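You operate a simulated robot arm through the tools that you are given. There is no shell and no other tool.

You run a simulated two-armed robot. Do the job below in one go: nothing can be reset, and whatever is moved stays where it is left.

TASK
Leak-test bay 1, then bay 6; leave only the sound one on air.
Fine: white desk; each bay alone on air by its lever D or W, one press of TEST each; leave the other levers.

It is judged by the outcome, as a careful person would: the job done as asked, and still so three seconds after it is handed in. It fails if anything else is knocked over, pushed out of place, dropped, spilled or broken.

THE ROBOT
Two 7-joint arms with two-finger parallel grippers on one trunk that stands fixed in place. Base frame: the origin is at the foot of the trunk, x ahead of it, y to its left, z up; the work surface is at about z = 905. Readings come in mm, rad, newtons and seconds.
The left shoulder is at [70, 130, 1237], the right one opposite. With the tool pointing down near the work surface each hand reaches from about 200 to 520 mm from the base axis, measured 20 degrees to its own side. Payload 1.57 kg a hand.
The TCP of each hand is the grasp point between the finger pads, 30 mm short of the fingertips. In the tool frame z runs along the fingers and y along their closing line. The gripper opens to 80 mm. The fingers are 17 mm wide and 12 mm thick; the gripper's body (40 by 82 mm) begins 80 mm behind the TCP.
Orientation is that of the tool frame in the base frame, as a unit quaternion [x, y, z, w]. With the fingers straight down and closing along the base's y, the tool's x points along the base's -x, its y along +y and its z along -z.

THE INTERFACE
- The arms move only by the tool move_arm. It takes "left_motion", "right_motion" or both (then of equal length, played together; a hand with none holds still); each is a list of rows, each an object (a shift or turn left out is 0, a gripper value left out holds the last) with "turn": the turn, a rotation vector about the tool's x, y, z in units of 60 degrees (1.0 is 60 degrees), a list of three; "delta_pos": the shift along the tool's x, y, z in units of 400 mm (1.0 is 400 mm), a list of three; "hand": the gripper command, from -1 (shut) to 1 (fully open), values between in proportion. In form: [{"turn": [rx, ry, rz], "delta_pos": [dx, dy, dz], "hand": hand}, ...]. A call has 1 to 20 rows; each row is the pose to reach, as a shift and turn from the pose commanded when the call began, along the tool's axes at that moment. A call with a number of a shift or a turn outside -1 to 1 is refused whole. Rows are played at 5 a second. More than 50 mm and 0.15 rad between two rows, or a gripper value outside its range, and nothing of the call is played. Where a pose cannot be reached the arm comes as near as it can. A force on the tool above 40 N (or 10 N above the force at the start of the call, whichever is more), or a blocked arm, ends the call early, and 0.2 s more pass. The fingers move at their own pace (about 108 mm/s each) and stop on an object; they squeeze with about 26 N. The grip force told is the motor's: it shows also when the fingers shut on nothing. Time passes only in rows, and 0.2 s behind the last, so rows that repeat a pose let the fingers close. The reply holds the time, the measured pose of the TCP, the force on the tool along the base axes, the opening and the grip force, in the units named above and with some noise, with the torque about the TCP (base axes, N m) and any sound that the robot's microphone picked up, and new pictures: "show" is both (left out), scene, wrist or none (wrist: the cameras of the hands that moved).
- Cameras (640 x 400 px; columns grow to the right, rows downward): "scene" is now at [104, -56.6, 1445.7]; the picture's right is [-0.74, -0.68, 0.00], its down [-0.51, 0.56, -0.65] and it looks along [0.44, -0.48, -0.76] (base axes); focal length 214 px, centre (320, 200). "left" rides on the left gripper at [72, 7, -122] in its tool frame; the picture's right is [-0.09, 1.00, 0.00], its down [-0.84, -0.08, -0.54] and it looks along [-0.54, -0.05, 0.84] (tool axes); focal length 238 px, centre (320, 200). "right" rides on the right gripper at [72, -7, -122] in its tool frame; the picture's right is [0.09, 1.00, 0.00], its down [-0.84, 0.08, -0.54] and it looks along [-0.54, 0.05, 0.84] (tool axes); focal length 238 px, centre (320, 200). There is no depth. A picture from a camera that has moved, and an enlarged one, comes with that camera's place and axes in the base frame and with its lens.
- raise_lower(by): slides the trunk up (or, below 0, down) by that many mm; the arms and the scene camera ride with it, the base frame stays. It gives what a move gives, with no picture.
- pan_tilt(pan, tilt): turns the head with the scene camera to pan (to the left, within 1.501 rad either way) and tilt (down, from -0.506 to 1.204), counted from straight ahead of the robot. It gives what a move gives, and a new picture of the scene camera.
- enlarge(camera, box): a new picture of the part [left, top, right, bottom] of that camera's present view, enlarged. The clock stands still meanwhile.
- hand_in(): hands the job in; it is judged then, once.

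Places have to be worked out from the pictures, the camera data and where the tool is seen. Open the grippers and draw the arms clear of the work before you hand the job in, unless the task says otherwise.

The tools are called after ">>>" by a JSON object that holds its "fn" and its "kwargs". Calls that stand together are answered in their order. move_arm: Moves the arms, as the interface text tells. Its arguments: {"type":"object","properties":{"left_motion":{"type":"array"},"right_motion":{"type":"array"},"show":{"type":"string","enum":["both","scene","wrist","none"]}},"required":[]} The other tools are called the same way: raise_lower (by) moves the trunk up or down; pan_tilt (pan, tilt) turns the head that bears the scene camera; enlarge (camera, box) takes an enlarged picture of a part of a camera's view; hand_in () hands the job in.

At the start:

```text
t: 0.0
left_ee_pos: [381.3, 46.4, 1265.0]
left_tcp_rot: [-0.001, 1.0, 0.0, 0.0]
left_force: [-0.5, 0.8, -0.3]
left_moment: [-0.01, 0.02, 0.0]
left_opening: 80.1
left_grip_force: 0.1
right_ee_pos: [246.4, -217.5, 1226.6]
right_tcp_rot: [0.001, 1.0, 0.0, 0.0]
right_force: [0.4, -0.4, 0.7]
right_moment: [0.03, 0.01, -0.02]
right_opening: 80.0
right_grip_force: 0.0
trunk travel left (down, up): [-875.0, 65.0]
head pan, tilt (commanded): [-0.829, 0.862]
```

scene: 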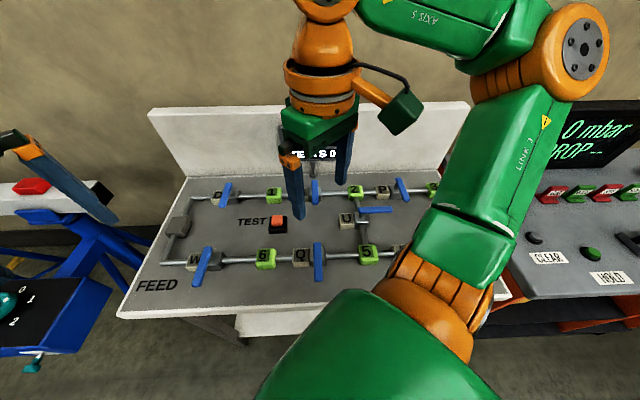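
right: 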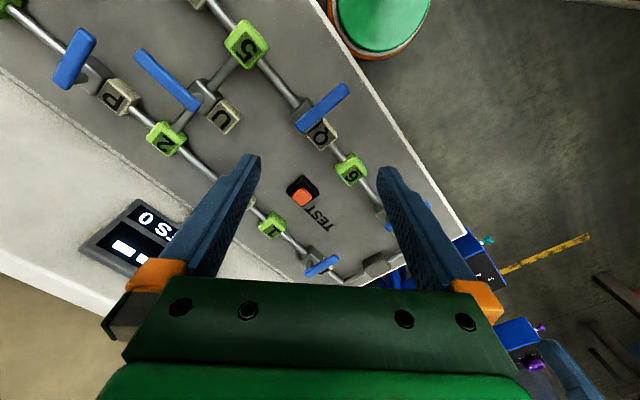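
left: 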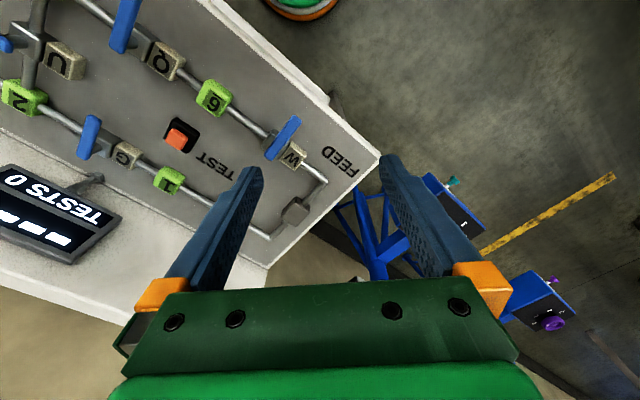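

The pictures show a white desk with a pipe loop, levers and a TEST button, partly hidden by the right arm. I'll enlarge parts of the views to read the labels and lever positions before I move.

>>> {"fn": "enlarge", "kwargs": {"camera": "scene", "box": [130, 100, 450, 300]}}

>>> {"fn": "enlarge", "kwargs": {"camera": "left", "box": [0, 0, 400, 280]}}

>>> {"fn": "enlarge", "kwargs": {"camera": "right", "box": [0, 0, 480, 300]}}

```text
2.00 times, centred on (290, 200) of scene
camera zoom: at [104.0, -56.6, 1445.7], right [-0.74, -0.68, 0.0], down [-0.51, 0.56, -0.65], along [0.44, -0.48, -0.76], focal length 429 px, centre (380, 200)
```

zoom: 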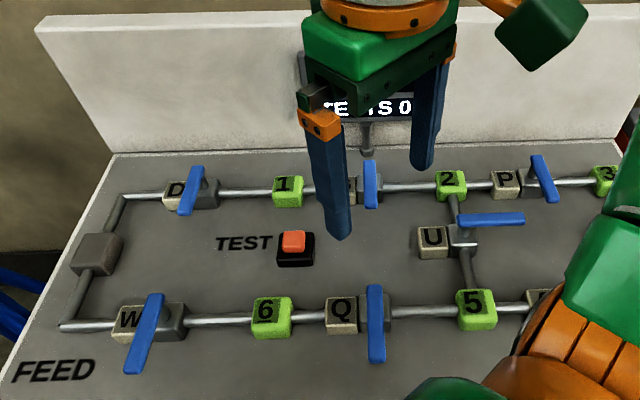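

```text
1.43 times, centred on (200, 140) of left
camera zoom: at [308.9, 53.0, 1388.2], right [0.09, 1.0, 0.0], down [0.84, -0.08, 0.54], along [0.54, -0.05, -0.84], focal length 340 px, centre (491, 286)
```

zoom: 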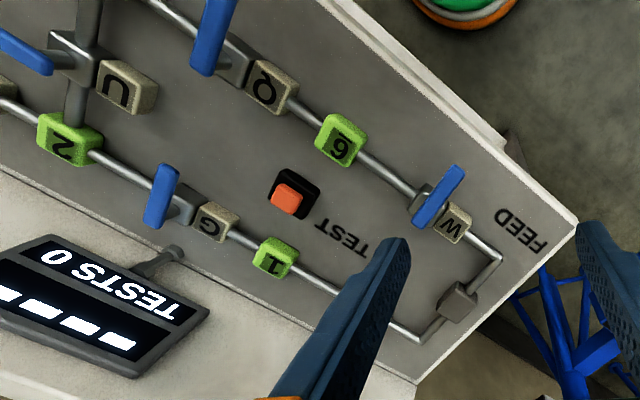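

```text
1.33 times, centred on (240, 150) of right
camera zoom: at [174.3, -224.0, 1348.6], right [-0.09, 1.0, 0.0], down [0.84, 0.08, 0.54], along [0.54, 0.05, -0.84], focal length 318 px, centre (427, 267)
```

zoom: 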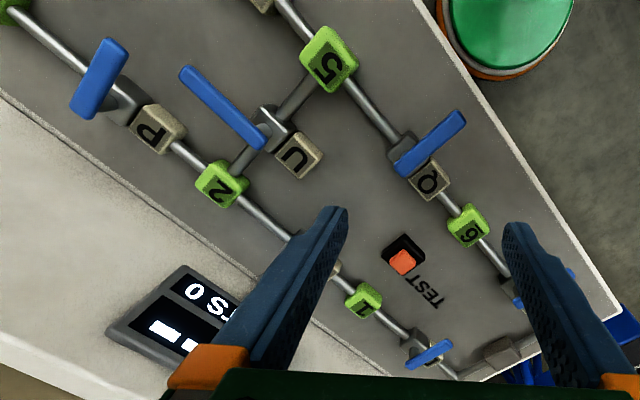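

The desk sits about 45° to the right. All six levers (D, G, P, U, Q, W) look crosswise to their pipes, and the right arm hides part of the view. I'll turn the head to check what is around before moving any arm.

>>> {"fn": "pan_tilt", "kwargs": {"pan": -1.4, "tilt": 0.7}}

>>> {"fn": "pan_tilt", "kwargs": {"pan": -0.4, "tilt": 0.8}}

```text
t: 1.0
left_ee_pos: [381.5, 46.6, 1266.1]
left_tcp_rot: [-0.002, 1.0, -0.001, 0.001]
left_force: [0.5, 0.2, 0.0]
left_moment: [0.01, -0.02, 0.0]
left_opening: 80.1
left_grip_force: 0.0
right_ee_pos: [246.3, -216.8, 1226.9]
right_tcp_rot: [0.001, 1.0, 0.0, -0.001]
right_force: [0.3, 0.4, 0.2]
right_moment: [-0.02, 0.03, -0.02]
right_opening: 80.0
right_grip_force: 0.1
trunk travel left (down, up): [-875.0, 65.0]
head pan, tilt (commanded): [-1.4, 0.7]
camera scene: at [66.2, -83.1, 1458.9], right [-0.99, -0.17, 0.0], down [-0.11, 0.63, -0.76], along [0.13, -0.75, -0.64], focal length 214 px, centre (320, 200)
```

scene: 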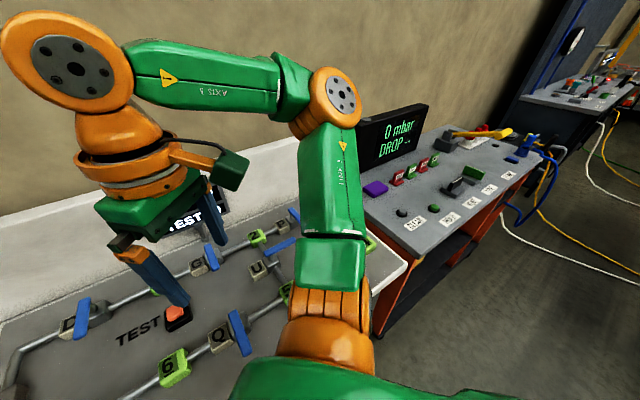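

```text
t: 2.2
left_ee_pos: [382.2, 46.7, 1265.3]
left_tcp_rot: [0.0, 1.0, -0.001, 0.0]
left_force: [1.0, 0.9, 0.4]
left_moment: [-0.03, 0.0, 0.02]
left_opening: 80.0
left_grip_force: 0.1
right_ee_pos: [246.7, -217.0, 1226.0]
right_tcp_rot: [0.001, 1.0, 0.0, 0.0]
right_force: [0.1, -0.4, -0.4]
right_moment: [0.01, 0.0, 0.01]
right_opening: 80.0
right_grip_force: 0.1
trunk travel left (down, up): [-875.0, 65.0]
head pan, tilt (commanded): [-0.4, 0.799]
camera scene: at [125.9, -30.9, 1450.7], right [-0.39, -0.92, 0.0], down [-0.66, 0.28, -0.7], along [0.64, -0.27, -0.72], focal length 214 px, centre (320, 200)
```

scene: 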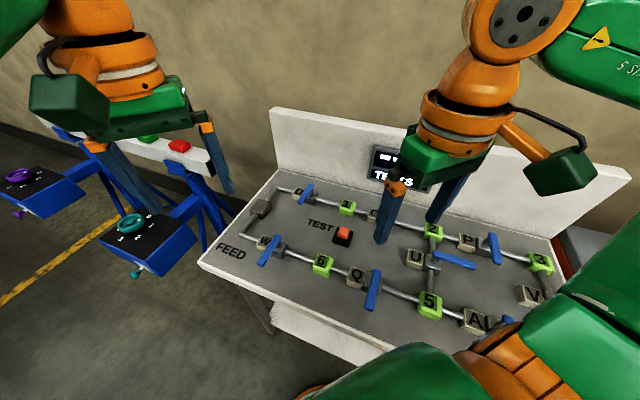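

This view shows more of the loop (V and A further along). I'll enlarge it for lever detail.

>>> {"fn": "enlarge", "kwargs": {"camera": "scene", "box": [200, 150, 440, 320]}}

>>> {"fn": "enlarge", "kwargs": {"camera": "scene", "box": [360, 180, 600, 350]}}

```text
2.35 times, centred on (320, 235) of scene
camera zoom: at [125.9, -30.9, 1450.7], right [-0.39, -0.92, 0.0], down [-0.66, 0.28, -0.7], along [0.64, -0.27, -0.72], focal length 505 px, centre (320, 118)
```

zoom: 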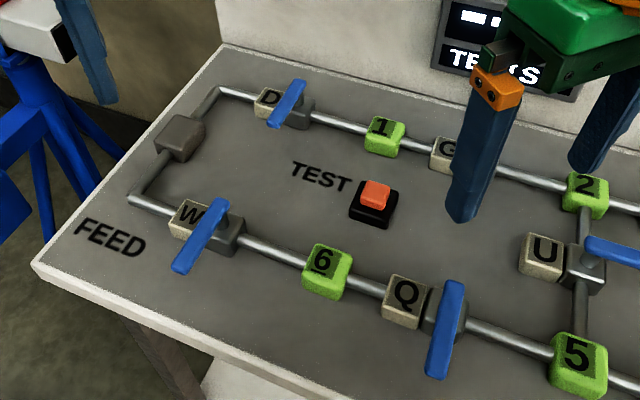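

```text
2.35 times, centred on (480, 265) of scene
camera zoom: at [125.9, -30.9, 1450.7], right [-0.39, -0.92, 0.0], down [-0.66, 0.28, -0.7], along [0.64, -0.27, -0.72], focal length 505 px, centre (-56, 47)
```

zoom: 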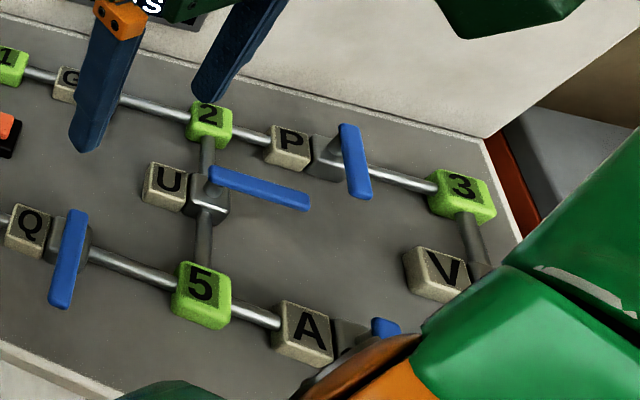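

All the levers look like one-sided handles pointing across their pipes, towards the front of the desk. I place W's lever roughly from pivot (465,-51) to tip (411,5), and D's from pivot (604,-204) to tip (547,-147), both at z of about 970. I'll shut the right gripper and bring it, tilted 30° forward, to a safe height nearer D. That also clears the view of the display.

>>> {"fn": "move_arm", "kwargs": {"right_motion": [{"delta_pos": [-0.08, 0.0096, 0.02], "turn": [0, -0.0714, 0], "hand": -1}, {"delta_pos": [-0.16, 0.0193, 0.04], "turn": [0, -0.143, 0], "hand": -1}, {"delta_pos": [-0.24, 0.029, 0.06], "turn": [0, -0.214, 0], "hand": -1}, {"delta_pos": [-0.32, 0.0386, 0.08], "turn": [0, -0.286, 0], "hand": -1}, {"delta_pos": [-0.4, 0.048, 0.1], "turn": [0, -0.357, 0], "hand": -1}, {"delta_pos": [-0.48, 0.058, 0.12], "turn": [0, -0.429, 0], "hand": -1}, {"delta_pos": [-0.54, 0.0675, 0.14], "turn": [0, -0.5, 0], "hand": -1}, {"delta_pos": [-0.54, 0.0675, 0.14], "turn": [0, -0.5, 0], "hand": -1}], "show": "both"}}

```text
t: 4.0
left_ee_pos: [380.8, 46.3, 1264.8]
left_tcp_rot: [0.0, 1.0, -0.001, 0.0]
left_force: [0.4, 0.1, -0.7]
left_moment: [0.02, -0.03, 0.02]
left_opening: 80.0
left_grip_force: 0.1
right_ee_pos: [462.1, -191.0, 1170.4]
right_tcp_rot: [0.001, 0.966, 0.0, 0.259]
right_force: [0.3, -0.1, 0.2]
right_moment: [-0.02, -0.03, 0.0]
right_opening: 0.0
right_grip_force: 21.6
trunk travel left (down, up): [-875.0, 65.0]
head pan, tilt (commanded): [-0.4, 0.799]
camera scene: at [125.7, -30.9, 1450.7], right [-0.39, -0.92, 0.0], down [-0.66, 0.28, -0.7], along [0.64, -0.27, -0.72], focal length 214 px, centre (320, 200)
camera right: at [338.3, -198.9, 1240.4], right [-0.08, 1.0, -0.05], down [0.45, 0.08, 0.89], along [0.89, 0.05, -0.46], focal length 238 px, centre (320, 200)
```

scene: 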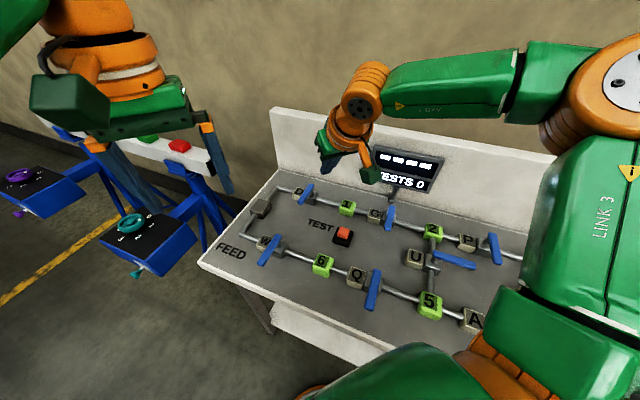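
right: 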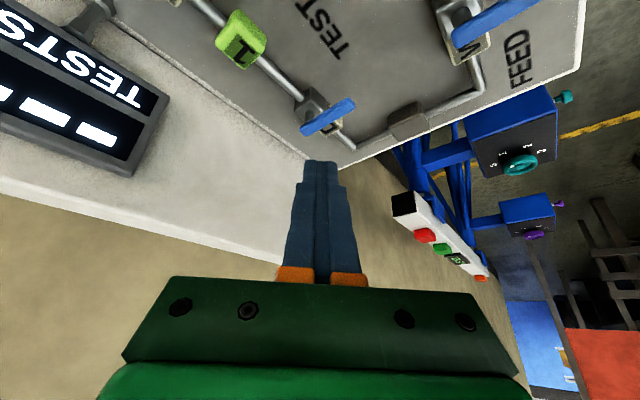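

The gripper is shut and tilted, and the D lever now shows from two cameras. I'll enlarge both views to place it exactly.

>>> {"fn": "enlarge", "kwargs": {"camera": "right", "box": [180, 0, 500, 200]}}

>>> {"fn": "enlarge", "kwargs": {"camera": "scene", "box": [200, 140, 360, 300]}}

>>> {"fn": "enlarge", "kwargs": {"camera": "scene", "box": [280, 130, 460, 250]}}

>>> {"fn": "enlarge", "kwargs": {"camera": "left", "box": [140, 40, 400, 220]}}

```text
2.00 times, centred on (340, 100) of right
camera zoom: at [338.3, -198.9, 1240.4], right [-0.08, 1.0, -0.05], down [0.45, 0.08, 0.89], along [0.89, 0.05, -0.46], focal length 477 px, centre (280, 400)
```

zoom: 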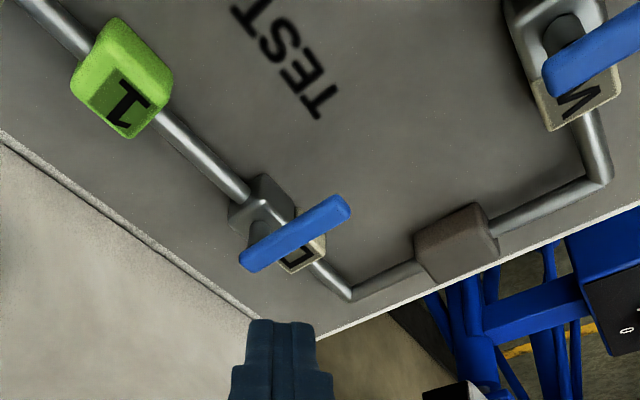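

```text
2.50 times, centred on (280, 220) of scene
camera zoom: at [125.7, -30.9, 1450.7], right [-0.39, -0.92, 0.0], down [-0.66, 0.28, -0.7], along [0.64, -0.27, -0.72], focal length 536 px, centre (420, 150)
```

zoom: 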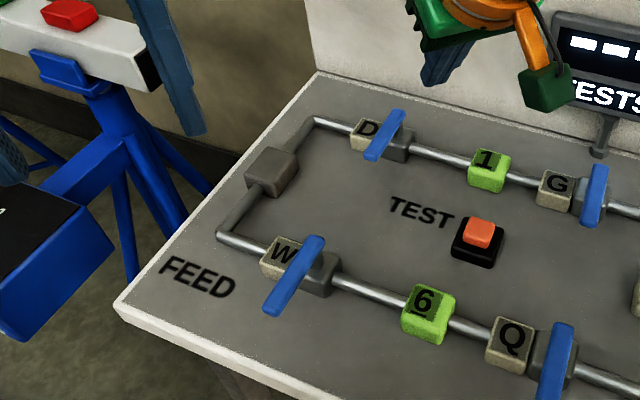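

```text
3.33 times, centred on (370, 190) of scene
camera zoom: at [125.7, -30.9, 1450.7], right [-0.39, -0.92, 0.0], down [-0.66, 0.28, -0.7], along [0.64, -0.27, -0.72], focal length 715 px, centre (153, 233)
```

zoom: 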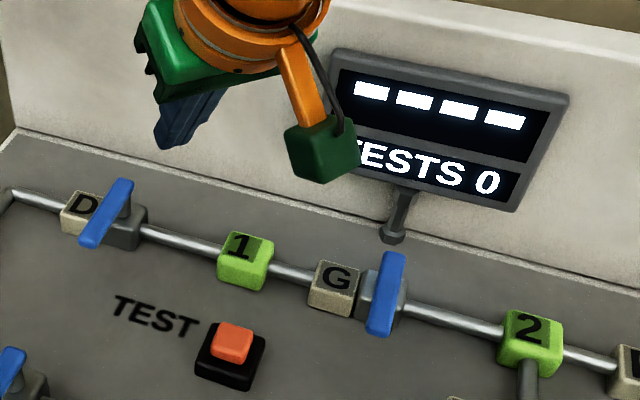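

```text
2.22 times, centred on (270, 130) of left
camera zoom: at [308.6, 52.9, 1388.3], right [0.09, 1.0, 0.0], down [0.84, -0.08, 0.54], along [0.54, -0.05, -0.84], focal length 530 px, centre (431, 356)
```

zoom: 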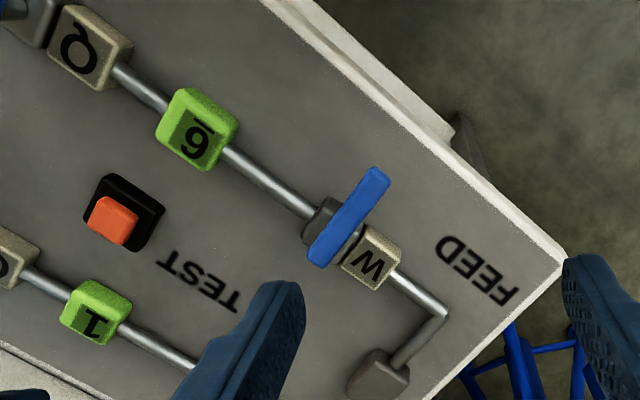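

The display reads "----" and TESTS 0. The D lever measures about 88 mm, from (628,-217) to (565,-150) at z of about 970, with its pivot near (611,-201). I'll bring the closed fingertips to about (598,-134,1005), just above and left of the lever's front end, and check there before going lower.

>>> {"fn": "move_arm", "kwargs": {"right_motion": [{"delta_pos": [-0.0147, 0.0238, 0.0753]}, {"delta_pos": [-0.0293, 0.0475, 0.1507]}, {"delta_pos": [-0.044, 0.0713, 0.226]}, {"delta_pos": [-0.0587, 0.095, 0.3013]}, {"delta_pos": [-0.0733, 0.1188, 0.3767]}, {"delta_pos": [-0.088, 0.1425, 0.452]}, {"delta_pos": [-0.088, 0.1425, 0.452]}], "show": "both"}}

```text
t: 5.7
left_ee_pos: [381.0, 45.6, 1264.7]
left_tcp_rot: [0.0, 1.0, -0.001, 0.001]
left_force: [0.6, 0.3, 0.3]
left_moment: [0.02, 0.01, 0.02]
left_opening: 79.9
left_grip_force: 0.1
right_ee_pos: [517.4, -178.5, 1059.4]
right_tcp_rot: [0.001, 0.966, 0.0, 0.26]
right_force: [-0.6, -0.4, 0.6]
right_moment: [0.01, 0.0, 0.01]
right_opening: 0.0
right_grip_force: 21.7
right hand out of reach, approached as far as the arm can: row 3, 4, 5, 6, 7
trunk travel left (down, up): [-875.0, 65.0]
head pan, tilt (commanded): [-0.4, 0.799]
camera scene: at [125.8, -30.8, 1450.7], right [-0.39, -0.92, 0.0], down [-0.66, 0.28, -0.7], along [0.64, -0.27, -0.72], focal length 214 px, centre (320, 200)
camera right: at [394.4, -184.9, 1130.3], right [-0.08, 1.0, -0.05], down [0.45, 0.08, 0.89], along [0.89, 0.05, -0.46], focal length 238 px, centre (320, 200)
```

scene: 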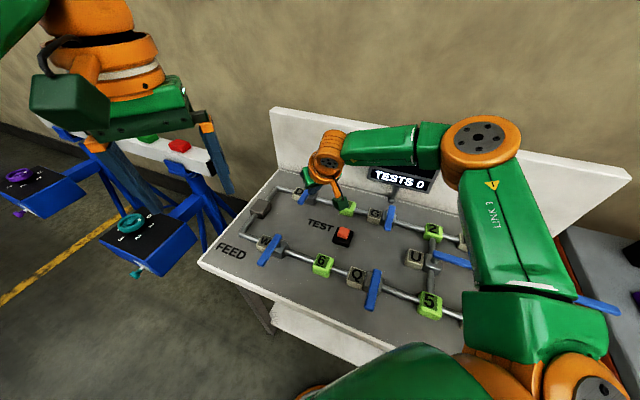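
right: 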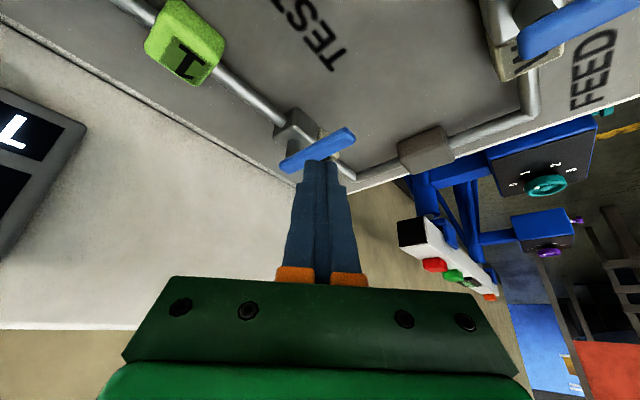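

The right arm stopped short at (517,-178,1059) because that pose is out of reach, and nothing was touched. The wrist view also suggests the display has changed, so I'll look at it.

>>> {"fn": "enlarge", "kwargs": {"camera": "right", "box": [0, 60, 160, 260]}}

>>> {"fn": "enlarge", "kwargs": {"camera": "scene", "box": [260, 110, 480, 250]}}

>>> {"fn": "enlarge", "kwargs": {"camera": "right", "box": [240, 80, 400, 220]}}

```text
2.00 times, centred on (80, 160) of right
camera zoom: at [394.4, -184.9, 1130.3], right [-0.08, 1.0, -0.05], down [0.45, 0.08, 0.89], along [0.89, 0.05, -0.46], focal length 477 px, centre (800, 280)
```

zoom: 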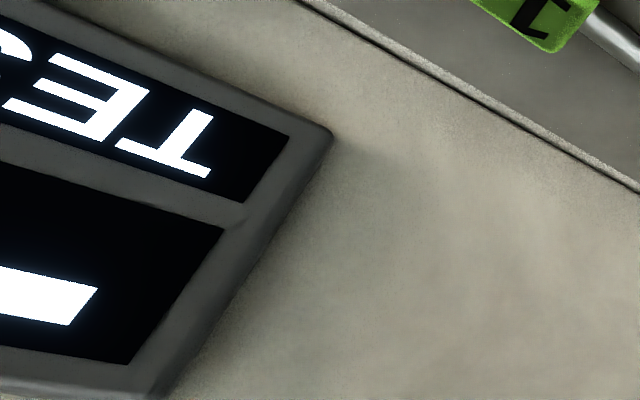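

```text
2.86 times, centred on (370, 180) of scene
camera zoom: at [125.8, -30.8, 1450.7], right [-0.39, -0.92, 0.0], down [-0.66, 0.28, -0.7], along [0.64, -0.27, -0.72], focal length 613 px, centre (177, 257)
```

zoom: 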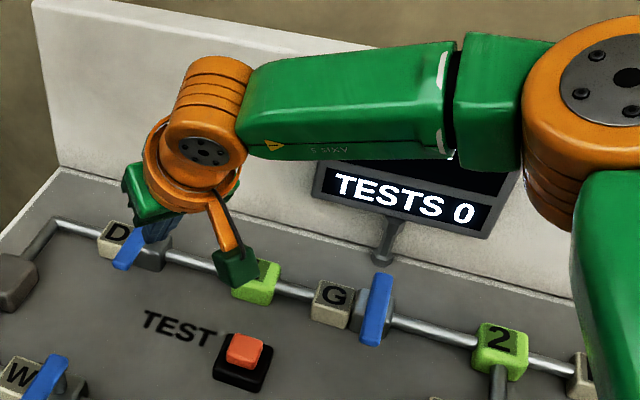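

```text
2.86 times, centred on (320, 150) of right
camera zoom: at [394.4, -184.9, 1130.3], right [-0.08, 1.0, -0.05], down [0.45, 0.08, 0.89], along [0.89, 0.05, -0.46], focal length 681 px, centre (320, 343)
```

zoom: 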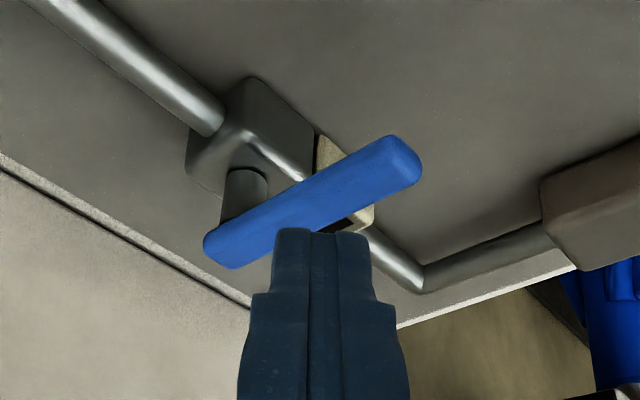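

The display is unchanged; I was only seeing the letter T. The D lever is confirmed, with its pivot at about (613,-203) and tip at about (569,-147). I'll lift a little and tilt the tool to 60° to see whether a flatter hand reaches further.

>>> {"fn": "move_arm", "kwargs": {"right_motion": [{"delta_pos": [-0.019, 0, -0.0325], "turn": [0, -0.125, 0]}, {"delta_pos": [-0.0375, 0, -0.065], "turn": [0, -0.25, 0]}, {"delta_pos": [-0.056, 0, -0.0975], "turn": [0, -0.375, 0]}, {"delta_pos": [-0.075, 0, -0.13], "turn": [0, -0.5, 0]}, {"delta_pos": [-0.075, 0, -0.13], "turn": [0, -0.5, 0]}], "show": "both"}}

```text
t: 6.8
left_ee_pos: [380.6, 46.0, 1264.9]
left_tcp_rot: [-0.001, 1.0, -0.001, 0.0]
left_force: [1.3, 0.3, 0.1]
left_moment: [-0.03, -0.03, -0.02]
left_opening: 80.0
left_grip_force: 0.0
right_ee_pos: [518.4, -175.9, 1121.1]
right_tcp_rot: [0.0, 0.866, 0.001, 0.501]
right_force: [0.2, 0.3, 0.3]
right_moment: [0.01, 0.02, -0.03]
right_opening: 0.0
right_grip_force: 21.0
trunk travel left (down, up): [-875.0, 65.0]
head pan, tilt (commanded): [-0.4, 0.799]
camera scene: at [125.9, -30.7, 1450.7], right [-0.39, -0.92, 0.0], down [-0.66, 0.28, -0.7], along [0.64, -0.27, -0.72], focal length 214 px, centre (320, 200)
camera right: at [376.8, -183.0, 1119.6], right [-0.04, 1.0, -0.08], down [-0.05, 0.08, 1.0], along [1.0, 0.05, 0.05], focal length 238 px, centre (320, 200)
```

scene: 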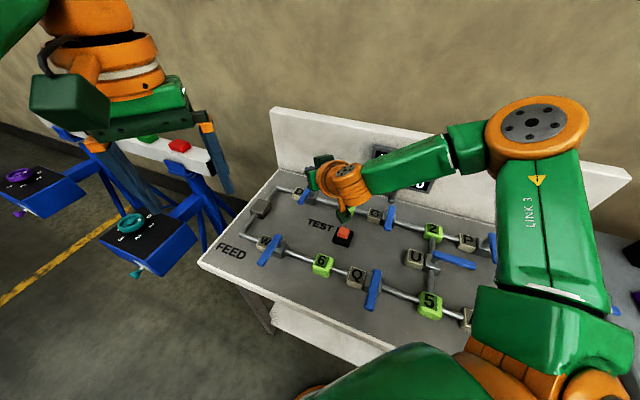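
right: 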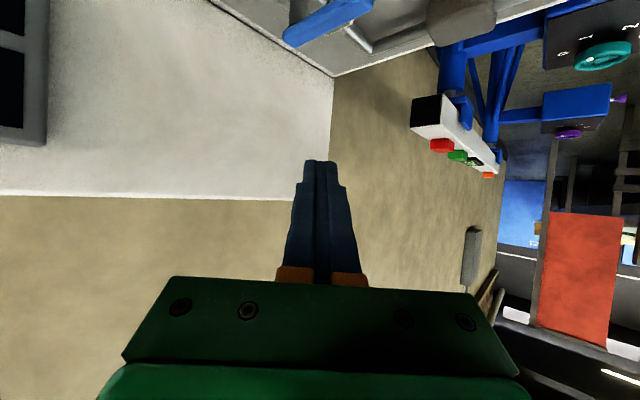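

The reached pose counts as the commanded one, and 60° tilt is fine at (518,-176,1121). Next I test moving forward and down towards (575,-140,1060), still well above the levers.

>>> {"fn": "move_arm", "kwargs": {"right_motion": [{"delta_pos": [0.0203, 0.03, 0.0667]}, {"delta_pos": [0.0407, 0.06, 0.1333]}, {"delta_pos": [0.061, 0.09, 0.2]}, {"delta_pos": [0.061, 0.09, 0.2]}], "show": "scene"}}

```text
t: 7.8
left_ee_pos: [381.0, 47.5, 1264.8]
left_tcp_rot: [-0.001, 1.0, -0.001, -0.001]
left_force: [0.3, 0.0, -0.4]
left_moment: [-0.02, -0.04, -0.03]
left_opening: 80.1
left_grip_force: 0.0
right_ee_pos: [550.3, -162.5, 1087.1]
right_tcp_rot: [0.001, 0.866, 0.0, 0.5]
right_force: [0.0, -0.3, -0.8]
right_moment: [-0.02, 0.03, 0.0]
right_opening: 0.0
right_grip_force: 21.8
right hand out of reach, approached as far as the arm can: row 2, 3, 4
trunk travel left (down, up): [-875.0, 65.0]
head pan, tilt (commanded): [-0.4, 0.799]
camera scene: at [125.8, -30.5, 1450.7], right [-0.39, -0.92, 0.0], down [-0.66, 0.28, -0.7], along [0.64, -0.27, -0.72], focal length 214 px, centre (320, 200)
```

scene: 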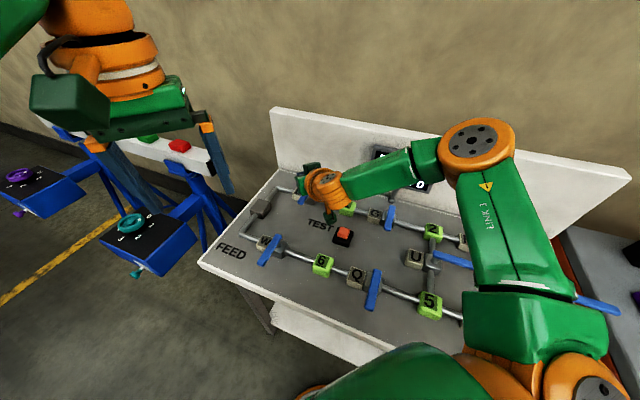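

It stopped at (550,-162,1087), still short, though the elbow isn't straight, so a wrist limit may be what binds. I'll test whether rolling the tool about its own axis frees up reach, staying at this safe height.

>>> {"fn": "move_arm", "kwargs": {"right_motion": [{"delta_pos": [0, 0, 0], "turn": [0, 0, 0.125]}, {"delta_pos": [0, 0, 0], "turn": [0, 0, 0.25]}, {"delta_pos": [0, 0, 0], "turn": [0, 0, 0.375]}, {"delta_pos": [-0.025, 0, 0.0433], "turn": [0, 0, 0.5]}, {"delta_pos": [-0.05, 0, 0.0866], "turn": [0, 0, 0.5]}, {"delta_pos": [-0.05, 0, 0.0866], "turn": [0, 0, 0.5]}], "show": "scene"}}

```text
t: 9.2
left_ee_pos: [380.8, 45.7, 1265.3]
left_tcp_rot: [-0.001, 1.0, -0.001, 0.0]
left_force: [-0.1, -0.1, 0.2]
left_moment: [-0.03, 0.04, -0.01]
left_opening: 80.1
left_grip_force: 0.1
right_ee_pos: [572.8, -176.6, 1098.4]
right_tcp_rot: [0.226, 0.836, 0.129, 0.483]
right_force: [0.6, -0.5, 0.3]
right_moment: [-0.02, 0.0, 0.01]
right_opening: 0.0
right_grip_force: 21.1
right hand out of reach, approached as far as the arm can: row 4, 5, 6
trunk travel left (down, up): [-875.0, 65.0]
head pan, tilt (commanded): [-0.4, 0.799]
camera scene: at [125.9, -30.7, 1450.7], right [-0.39, -0.92, 0.0], down [-0.66, 0.28, -0.7], along [0.64, -0.27, -0.72], focal length 214 px, centre (320, 200)
```

scene: 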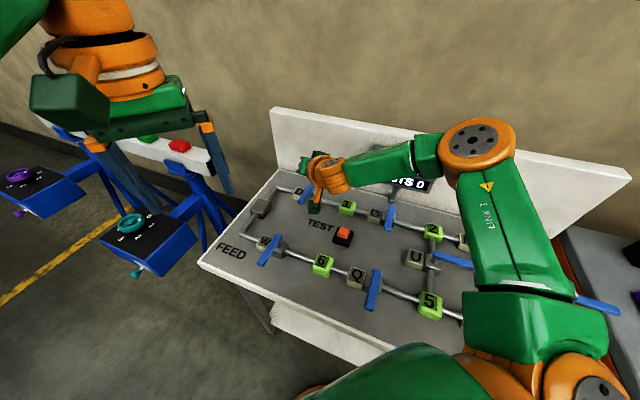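

Rolling by 30° gained reach: it is now at (573,-177,1098). I'll roll a further 30° and try forward again.

>>> {"fn": "move_arm", "kwargs": {"right_motion": [{"delta_pos": [0, 0, 0], "turn": [0, 0, 0.125]}, {"delta_pos": [0, 0, 0], "turn": [0, 0, 0.25]}, {"delta_pos": [0, 0, 0], "turn": [0, 0, 0.375]}, {"delta_pos": [-0.0217, 0.0125, 0.0433], "turn": [0, 0, 0.5]}, {"delta_pos": [-0.0433, 0.025, 0.0866], "turn": [0, 0, 0.5]}, {"delta_pos": [-0.0433, 0.025, 0.0866], "turn": [0, 0, 0.5]}], "show": "both"}}

```text
t: 10.7
left_ee_pos: [381.7, 47.7, 1264.3]
left_tcp_rot: [-0.002, 1.0, -0.001, -0.001]
left_force: [0.6, -0.4, 0.1]
left_moment: [0.03, 0.01, -0.01]
left_opening: 79.9
left_grip_force: 0.1
right_ee_pos: [590.0, -190.2, 1110.7]
right_tcp_rot: [0.434, 0.749, 0.25, 0.434]
right_force: [0.3, 0.4, 0.1]
right_moment: [0.0, 0.01, 0.02]
right_opening: 0.0
right_grip_force: 21.2
right hand out of reach, approached as far as the arm can: row 4, 5, 6
trunk travel left (down, up): [-875.0, 65.0]
head pan, tilt (commanded): [-0.4, 0.799]
camera scene: at [125.9, -30.7, 1450.7], right [-0.39, -0.92, 0.0], down [-0.66, 0.28, -0.7], along [0.64, -0.27, -0.72], focal length 214 px, centre (320, 200)
camera right: at [464.0, -131.7, 1135.6], right [0.41, 0.58, 0.71], down [-0.23, -0.69, 0.69], along [0.88, -0.44, -0.15], focal length 238 px, centre (320, 200)
```

scene: 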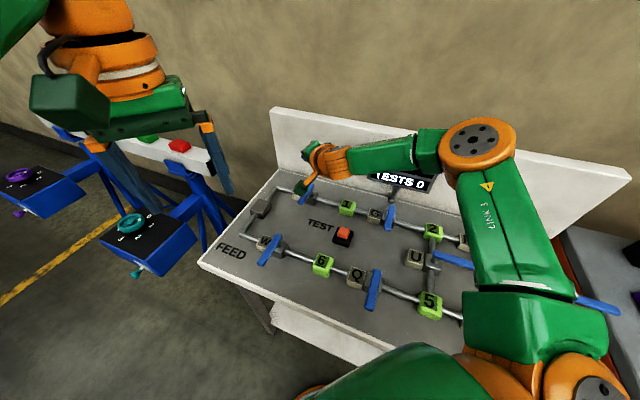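
right: 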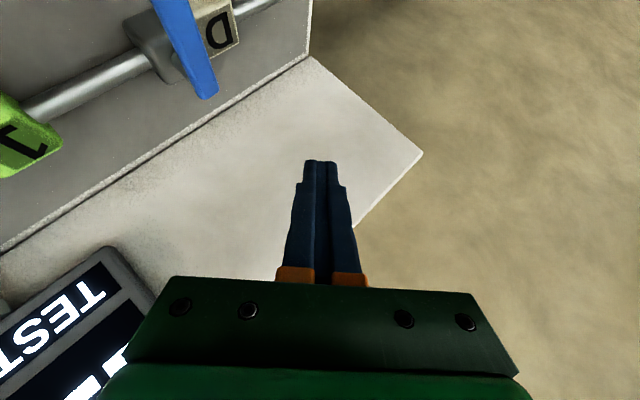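

Rolling keeps adding reach; it is now at (590,-190,1111). D's lever sits about 120 mm below that, so lowering the trunk is the way down. First I'll pull the hand back and up, clear of the lever, while rolling another 30°.

>>> {"fn": "move_arm", "kwargs": {"right_motion": [{"delta_pos": [0.027, 0.0155, -0.0504], "turn": [0, 0, 0.125]}, {"delta_pos": [0.0545, 0.031, -0.1008], "turn": [0, 0, 0.25]}, {"delta_pos": [0.0818, 0.0465, -0.151], "turn": [0, 0, 0.375]}, {"delta_pos": [0.109, 0.062, -0.2015], "turn": [0, 0, 0.5]}, {"delta_pos": [0.109, 0.062, -0.2015], "turn": [0, 0, 0.5]}], "show": "both"}}

```text
t: 11.8
left_ee_pos: [381.1, 46.6, 1265.0]
left_tcp_rot: [0.0, 1.0, 0.0, -0.001]
left_force: [-0.3, -0.1, 0.1]
left_moment: [0.03, 0.02, -0.01]
left_opening: 79.8
left_grip_force: 0.0
right_ee_pos: [522.0, -140.2, 1149.4]
right_tcp_rot: [0.614, 0.61, 0.354, 0.354]
right_force: [0.0, 0.2, 0.1]
right_moment: [-0.01, 0.0, -0.02]
right_opening: 0.1
right_grip_force: 21.2
trunk travel left (down, up): [-875.0, 65.0]
head pan, tilt (commanded): [-0.4, 0.799]
camera scene: at [126.0, -30.9, 1450.6], right [-0.39, -0.92, 0.0], down [-0.66, 0.28, -0.7], along [0.64, -0.27, -0.72], focal length 214 px, centre (320, 200)
camera right: at [411.9, -68.1, 1205.2], right [0.5, 0.09, 0.86], down [-0.43, -0.84, 0.34], along [0.75, -0.54, -0.38], focal length 238 px, centre (320, 200)
```

scene: 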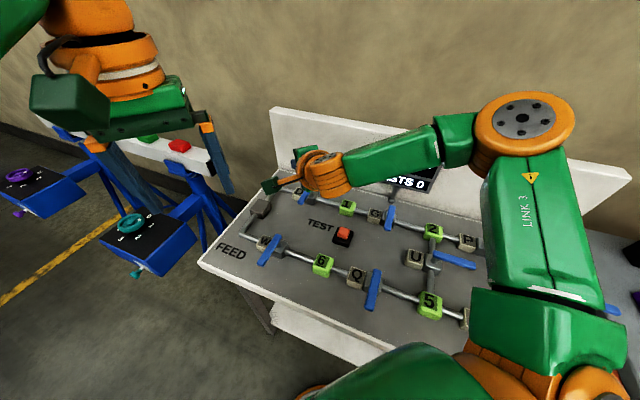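
right: 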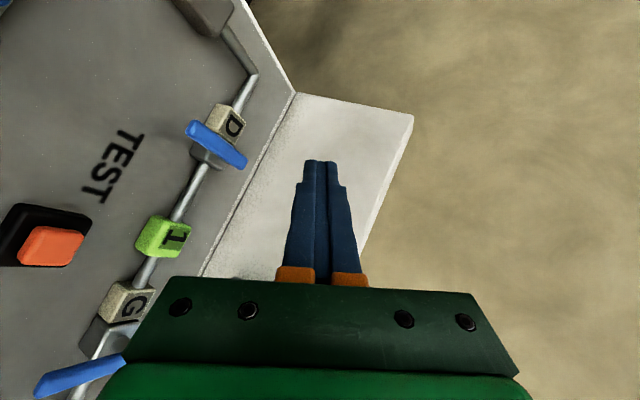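

The hand is clear at (522,-140,1149) and the wrist camera sees D, 1 and TEST. I'll lower the trunk 120 mm, which leaves the right fingertips near z 1015, above the levers, and the left ones near 1115.

>>> {"fn": "raise_lower", "kwargs": {"by": -120}}

>>> {"fn": "pan_tilt", "kwargs": {"pan": -0.4, "tilt": 0.75}}

```text
t: 13.3
left_ee_pos: [381.0, 46.4, 1144.5]
left_tcp_rot: [-0.002, 1.0, -0.001, -0.001]
left_force: [0.2, 0.5, 0.4]
left_moment: [0.01, -0.01, -0.03]
left_opening: 80.1
left_grip_force: 0.0
right_ee_pos: [520.1, -139.7, 1030.9]
right_tcp_rot: [0.613, 0.612, 0.353, 0.354]
right_force: [-0.4, -0.6, 0.1]
right_moment: [0.0, -0.01, -0.03]
right_opening: 0.0
right_grip_force: 21.1
trunk travel left (down, up): [-755.0, 185.0]
head pan, tilt (commanded): [-0.4, 0.799]
```

```text
t: 14.0
left_ee_pos: [381.8, 45.4, 1145.1]
left_tcp_rot: [-0.001, 1.0, 0.0, 0.0]
left_force: [0.0, 0.7, 0.2]
left_moment: [-0.04, 0.0, -0.02]
left_opening: 80.2
left_grip_force: 0.1
right_ee_pos: [520.9, -139.8, 1029.8]
right_tcp_rot: [0.613, 0.612, 0.353, 0.353]
right_force: [-0.1, 0.4, -0.3]
right_moment: [0.02, -0.01, -0.03]
right_opening: 0.0
right_grip_force: 21.3
trunk travel left (down, up): [-755.0, 185.0]
head pan, tilt (commanded): [-0.4, 0.75]
camera scene: at [127.9, -31.6, 1334.6], right [-0.39, -0.92, 0.0], down [-0.63, 0.27, -0.73], along [0.67, -0.28, -0.68], focal length 214 px, centre (320, 200)
```

scene: 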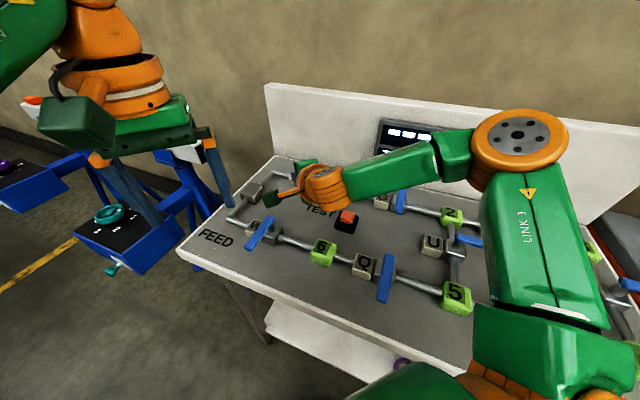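

The trunk is down 120 mm and the right TCP is at (521,-140,1030), tilted 60° and rolled 90°. I'll move the fingertips to about (600,-128,1000), left of and above the D lever's front end, and check reach and view.

>>> {"fn": "move_arm", "kwargs": {"right_motion": [{"delta_pos": [0.015, 0.017, 0.0668]}, {"delta_pos": [0.03, 0.034, 0.1335]}, {"delta_pos": [0.03, 0.034, 0.1335]}], "show": "both"}}

```text
t: 14.8
left_ee_pos: [380.5, 46.1, 1145.8]
left_tcp_rot: [-0.001, 1.0, -0.001, 0.0]
left_force: [-0.5, -0.8, 0.3]
left_moment: [0.02, -0.01, 0.01]
left_opening: 80.3
left_grip_force: 0.0
right_ee_pos: [562.4, -140.8, 1020.5]
right_tcp_rot: [0.612, 0.612, 0.354, 0.354]
right_force: [-0.2, -0.7, 0.3]
right_moment: [-0.01, 0.01, 0.0]
right_opening: 0.0
right_grip_force: 21.4
right hand out of reach, approached as far as the arm can: row 2, 3
trunk travel left (down, up): [-755.0, 185.0]
head pan, tilt (commanded): [-0.4, 0.75]
camera scene: at [127.1, -31.6, 1334.7], right [-0.39, -0.92, 0.0], down [-0.63, 0.27, -0.73], along [0.67, -0.28, -0.68], focal length 214 px, centre (320, 200)
camera right: at [452.7, -68.8, 1074.8], right [0.5, 0.09, 0.86], down [-0.43, -0.84, 0.34], along [0.75, -0.54, -0.38], focal length 238 px, centre (320, 200)
```

scene: 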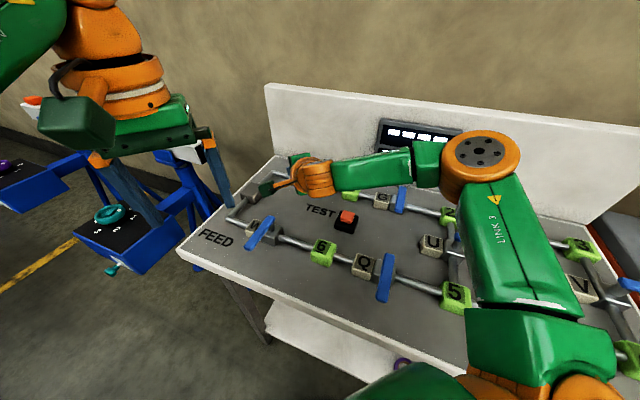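
right: 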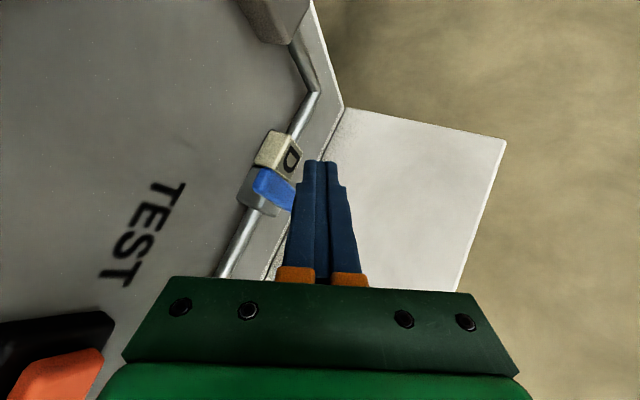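

The reaches so far fit one model: the right elbow can't swing further in than about (278,-317), with a forearm of about 250 mm, so a flat tool pointing straight ahead can just reach D's lever. I'll roll the right hand another 60° so its camera rides above the tool, clear of the W lever. At the same time I'll move the left hand up and away to the left.

>>> {"fn": "move_arm", "kwargs": {"right_motion": [{"delta_pos": [0, 0, -0.01], "turn": [0, 0, 0.143]}, {"delta_pos": [0, 0, -0.02], "turn": [0, 0, 0.286]}, {"delta_pos": [0, 0, -0.03], "turn": [0, 0, 0.429]}, {"delta_pos": [0, 0, -0.03], "turn": [0, 0, 0.572]}, {"delta_pos": [0, 0, -0.03], "turn": [0, 0, 0.715]}, {"delta_pos": [0, 0, -0.03], "turn": [0, 0, 0.858]}, {"delta_pos": [0, 0, -0.03], "turn": [0, 0, 1.0]}], "left_motion": [{"delta_pos": [0.0, 0.05, -0.03]}, {"delta_pos": [0.02, 0.1, -0.06]}, {"delta_pos": [0.04, 0.15, -0.09]}, {"delta_pos": [0.06, 0.2, -0.12]}, {"delta_pos": [0.08, 0.25, -0.15]}, {"delta_pos": [0.1, 0.3, -0.18]}, {"delta_pos": [0.1, 0.3, -0.18]}], "show": "both"}}

```text
t: 16.4
left_ee_pos: [338.9, 158.9, 1205.3]
left_tcp_rot: [0.0, 1.0, -0.002, 0.001]
left_force: [-0.3, 0.5, -0.6]
left_moment: [-0.01, 0.03, -0.02]
left_opening: 80.2
left_grip_force: 0.1
left hand out of reach, approached as far as the arm can: row 5, 6, 7
right_ee_pos: [553.2, -141.1, 1024.8]
right_tcp_rot: [0.837, 0.221, 0.484, 0.129]
right_force: [1.3, -0.5, -0.1]
right_moment: [0.02, 0.01, 0.02]
right_opening: 0.2
right_grip_force: 21.1
trunk travel left (down, up): [-755.0, 185.0]
head pan, tilt (commanded): [-0.4, 0.75]
camera scene: at [128.4, -32.4, 1334.6], right [-0.39, -0.92, 0.0], down [-0.63, 0.27, -0.73], along [0.67, -0.28, -0.68], focal length 214 px, centre (320, 200)
camera right: at [476.7, -99.1, 1137.4], right [0.29, -0.82, 0.5], down [-0.81, -0.48, -0.32], along [0.51, -0.31, -0.8], focal length 238 px, centre (320, 200)
camera left: at [267.2, 164.5, 1327.9], right [0.09, 1.0, 0.0], down [0.84, -0.08, 0.54], along [0.54, -0.05, -0.84], focal length 238 px, centre (320, 200)
```

scene: 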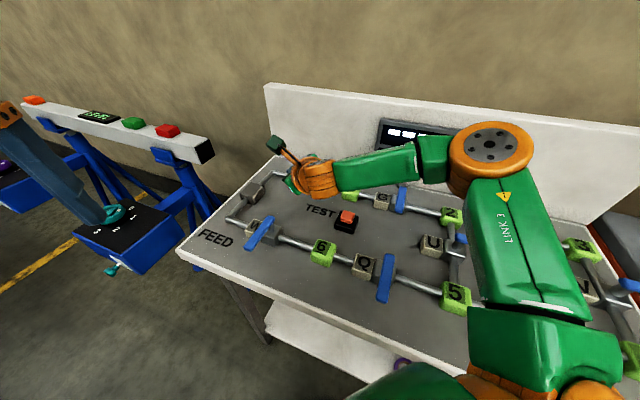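
right: 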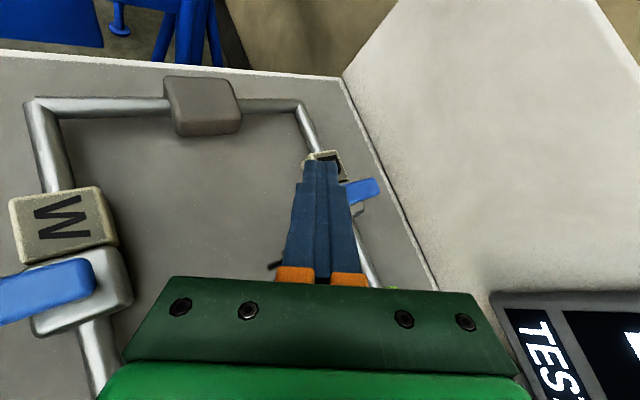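
left: 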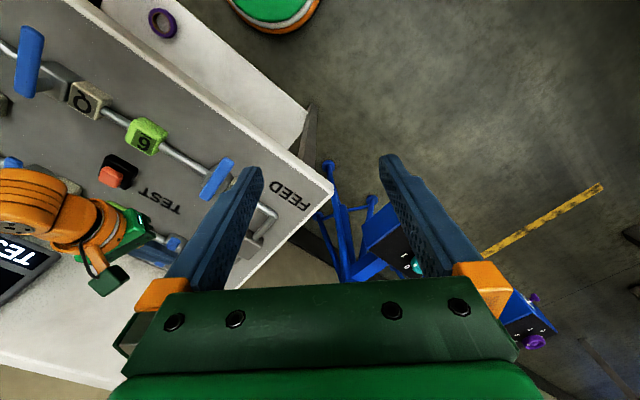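

The camera now rides above the tool and the left hand is out of the way. I'll roll the last 30° and slide about 24 mm left (y near -117) at this height, so the fingertips clear the lever's left side before going down.

>>> {"fn": "move_arm", "kwargs": {"right_motion": [{"delta_pos": [0.0074, -0.013, 0], "turn": [0, 0, 0.125]}, {"delta_pos": [0.0149, -0.0261, 0], "turn": [0, 0, 0.25]}, {"delta_pos": [0.0223, -0.039, 0], "turn": [0, 0, 0.375]}, {"delta_pos": [0.0297, -0.0522, 0], "turn": [0, 0, 0.5]}, {"delta_pos": [0.0297, -0.0522, 0], "turn": [0, 0, 0.5]}], "show": "both"}}

```text
t: 17.6
left_ee_pos: [341.4, 157.2, 1204.6]
left_tcp_rot: [-0.001, 1.0, -0.001, 0.0]
left_force: [0.1, 0.4, 0.2]
left_moment: [-0.02, 0.02, 0.02]
left_opening: 80.4
left_grip_force: 0.2
right_ee_pos: [546.3, -125.5, 1028.6]
right_tcp_rot: [0.866, -0.001, 0.501, -0.001]
right_force: [0.0, -0.5, 1.1]
right_moment: [-0.01, 0.03, 0.02]
right_opening: 0.0
right_grip_force: 21.8
right hand out of reach, approached as far as the arm can: row 3, 4, 5
trunk travel left (down, up): [-755.0, 185.0]
head pan, tilt (commanded): [-0.4, 0.75]
camera scene: at [128.1, -31.7, 1334.6], right [-0.39, -0.92, 0.0], down [-0.63, 0.27, -0.73], along [0.67, -0.28, -0.68], focal length 214 px, centre (320, 200)
camera right: at [476.6, -118.4, 1151.3], right [0.04, -1.0, 0.08], down [-0.89, -0.08, -0.45], along [0.46, -0.05, -0.89], focal length 238 px, centre (320, 200)
```

scene: 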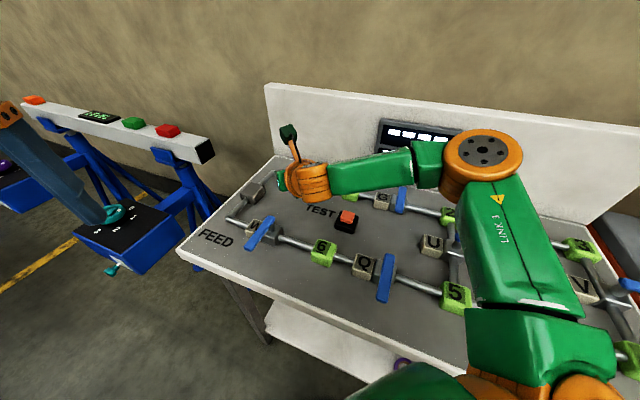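
right: 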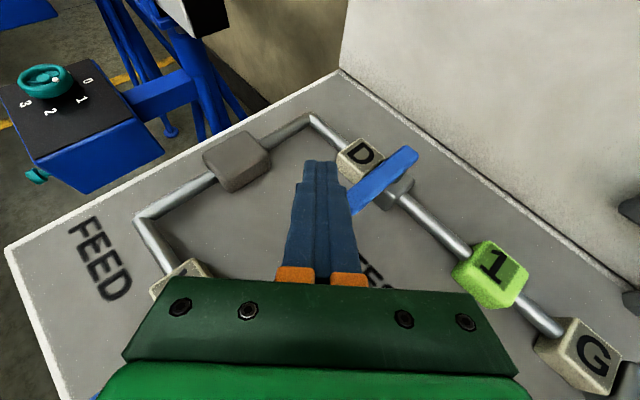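

This is an excellent view, with the fingertips just left of the D lever. I'll enlarge it to measure the gap before descending.

>>> {"fn": "enlarge", "kwargs": {"camera": "right", "box": [260, 100, 460, 260]}}

```text
2.50 times, centred on (360, 180) of right
camera zoom: at [476.6, -118.4, 1151.3], right [0.04, -1.0, 0.08], down [-0.89, -0.08, -0.45], along [0.46, -0.05, -0.89], focal length 596 px, centre (220, 250)
```

zoom: 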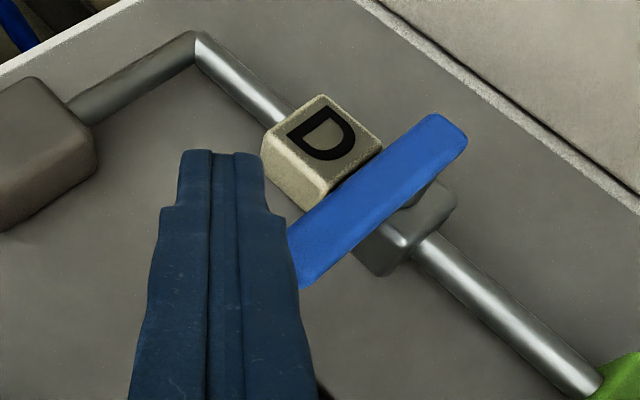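

The lever tip is at about (566,-150) and the fingertips at (572,-125), leaving some 6 mm of sideways clearance. I'll descend about 54 mm so the fingertips sit beside the lever at its height.

>>> {"fn": "move_arm", "kwargs": {"right_motion": [{"delta_pos": [-0.04, -0.0075, 0.0195]}, {"delta_pos": [-0.08, -0.0075, 0.039]}, {"delta_pos": [-0.122, -0.0075, 0.0588]}, {"delta_pos": [-0.122, -0.0075, 0.0588]}], "show": "both"}}

```text
t: 18.6
left_ee_pos: [339.4, 157.2, 1204.2]
left_tcp_rot: [-0.001, 1.0, -0.001, 0.001]
left_force: [-0.4, 0.1, -0.1]
left_moment: [0.02, 0.01, -0.02]
left_opening: 80.1
left_grip_force: 0.1
right_ee_pos: [531.5, -136.6, 983.3]
right_tcp_rot: [0.866, -0.001, 0.501, 0.0]
right_force: [-0.5, 0.4, -0.2]
right_moment: [0.01, -0.01, 0.04]
right_opening: 0.0
right_grip_force: 21.2
right hand out of reach, approached as far as the arm can: row 1, 2, 3, 4
trunk travel left (down, up): [-755.0, 185.0]
head pan, tilt (commanded): [-0.4, 0.75]
camera scene: at [128.0, -31.5, 1334.7], right [-0.39, -0.92, 0.0], down [-0.63, 0.27, -0.73], along [0.67, -0.28, -0.68], focal length 214 px, centre (320, 200)
camera right: at [461.8, -129.4, 1106.2], right [0.04, -1.0, 0.08], down [-0.89, -0.08, -0.45], along [0.46, -0.05, -0.89], focal length 238 px, centre (320, 200)
```

scene: 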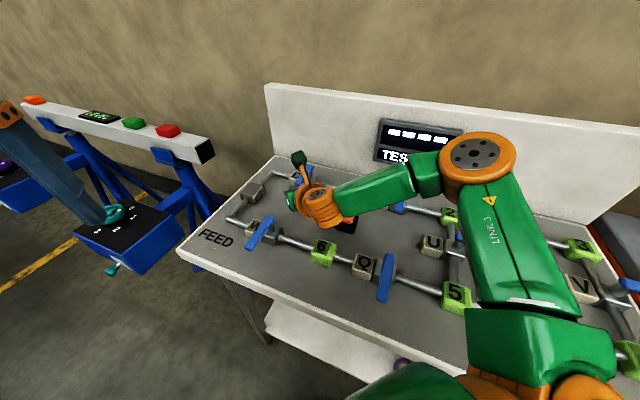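
right: 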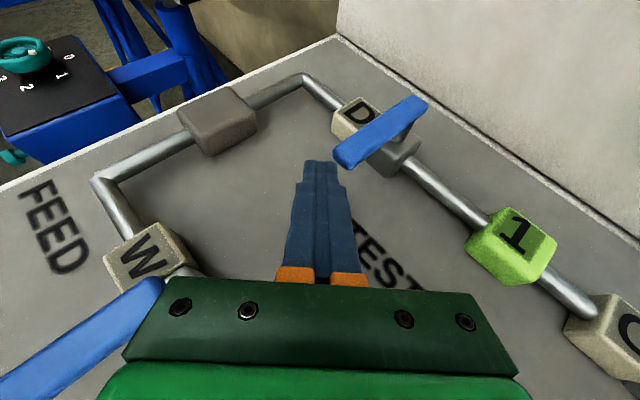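

Reach shrinks as the hand goes down: it is now at (532,-137,983), still about 40 mm short of the lever. I'll lift, yaw the hand 15° left and steepen the tilt to 48°, then lower the trunk another 60 mm so the wrist gets back within the elbow's reach.

>>> {"fn": "move_arm", "kwargs": {"right_motion": [{"delta_pos": [0.0595, 0.0028, -0.0502], "turn": [0.0675, -0.0662, -0.049]}, {"delta_pos": [0.119, 0.0057, -0.1005], "turn": [0.135, -0.1323, -0.0981]}, {"delta_pos": [0.1786, 0.0085, -0.1507], "turn": [0.2024, -0.1985, -0.1472]}, {"delta_pos": [0.1786, 0.0085, -0.1507], "turn": [0.2024, -0.1985, -0.1472]}], "show": "none"}}

>>> {"fn": "raise_lower", "kwargs": {"by": -60}}

>>> {"fn": "pan_tilt", "kwargs": {"pan": -0.45, "tilt": 0.7}}

```text
t: 19.6
left_ee_pos: [339.0, 158.1, 1204.2]
left_tcp_rot: [0.0, 1.0, -0.001, 0.0]
left_force: [0.6, -0.4, 0.3]
left_moment: [-0.01, 0.0, 0.01]
left_opening: 80.2
left_grip_force: 0.1
right_ee_pos: [515.1, -140.7, 1075.9]
right_tcp_rot: [0.905, 0.119, 0.404, -0.053]
right_force: [-0.8, 0.1, -0.1]
right_moment: [-0.05, 0.02, -0.02]
right_opening: 0.0
right_grip_force: 21.4
trunk travel left (down, up): [-755.0, 185.0]
head pan, tilt (commanded): [-0.4, 0.75]
```

```text
t: 20.6
left_ee_pos: [338.9, 159.2, 1145.1]
left_tcp_rot: [0.0, 1.0, -0.001, 0.001]
left_force: [-0.5, -0.7, 0.2]
left_moment: [0.01, 0.01, 0.0]
left_opening: 79.8
left_grip_force: 0.1
right_ee_pos: [514.7, -140.9, 1016.8]
right_tcp_rot: [0.905, 0.119, 0.404, -0.053]
right_force: [-0.4, -0.4, -0.2]
right_moment: [-0.02, -0.01, 0.02]
right_opening: 0.0
right_grip_force: 21.3
trunk travel left (down, up): [-695.0, 245.0]
head pan, tilt (commanded): [-0.4, 0.75]
```

```text
t: 21.2
left_ee_pos: [340.4, 157.1, 1145.3]
left_tcp_rot: [0.0, 1.0, -0.001, 0.001]
left_force: [-0.3, 0.5, -0.4]
left_moment: [0.03, 0.01, 0.0]
left_opening: 80.0
left_grip_force: 0.1
right_ee_pos: [515.7, -141.7, 1015.8]
right_tcp_rot: [0.906, 0.119, 0.404, -0.053]
right_force: [-0.2, 0.0, 0.1]
right_moment: [0.0, 0.02, 0.01]
right_opening: 0.2
right_grip_force: 21.4
trunk travel left (down, up): [-695.0, 245.0]
head pan, tilt (commanded): [-0.45, 0.7]
camera scene: at [128.0, -36.3, 1278.9], right [-0.43, -0.9, 0.0], down [-0.58, 0.28, -0.76], along [0.69, -0.33, -0.64], focal length 214 px, centre (320, 200)
```

scene: 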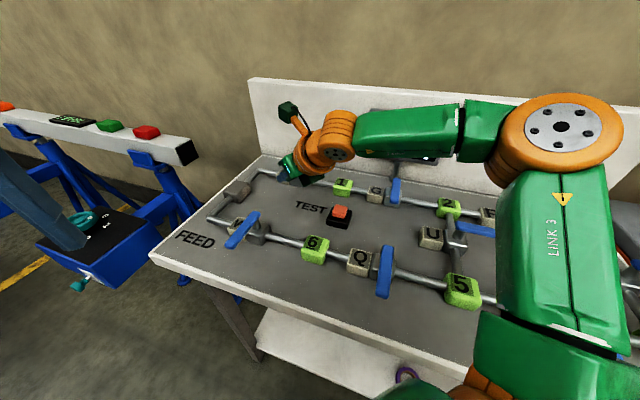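

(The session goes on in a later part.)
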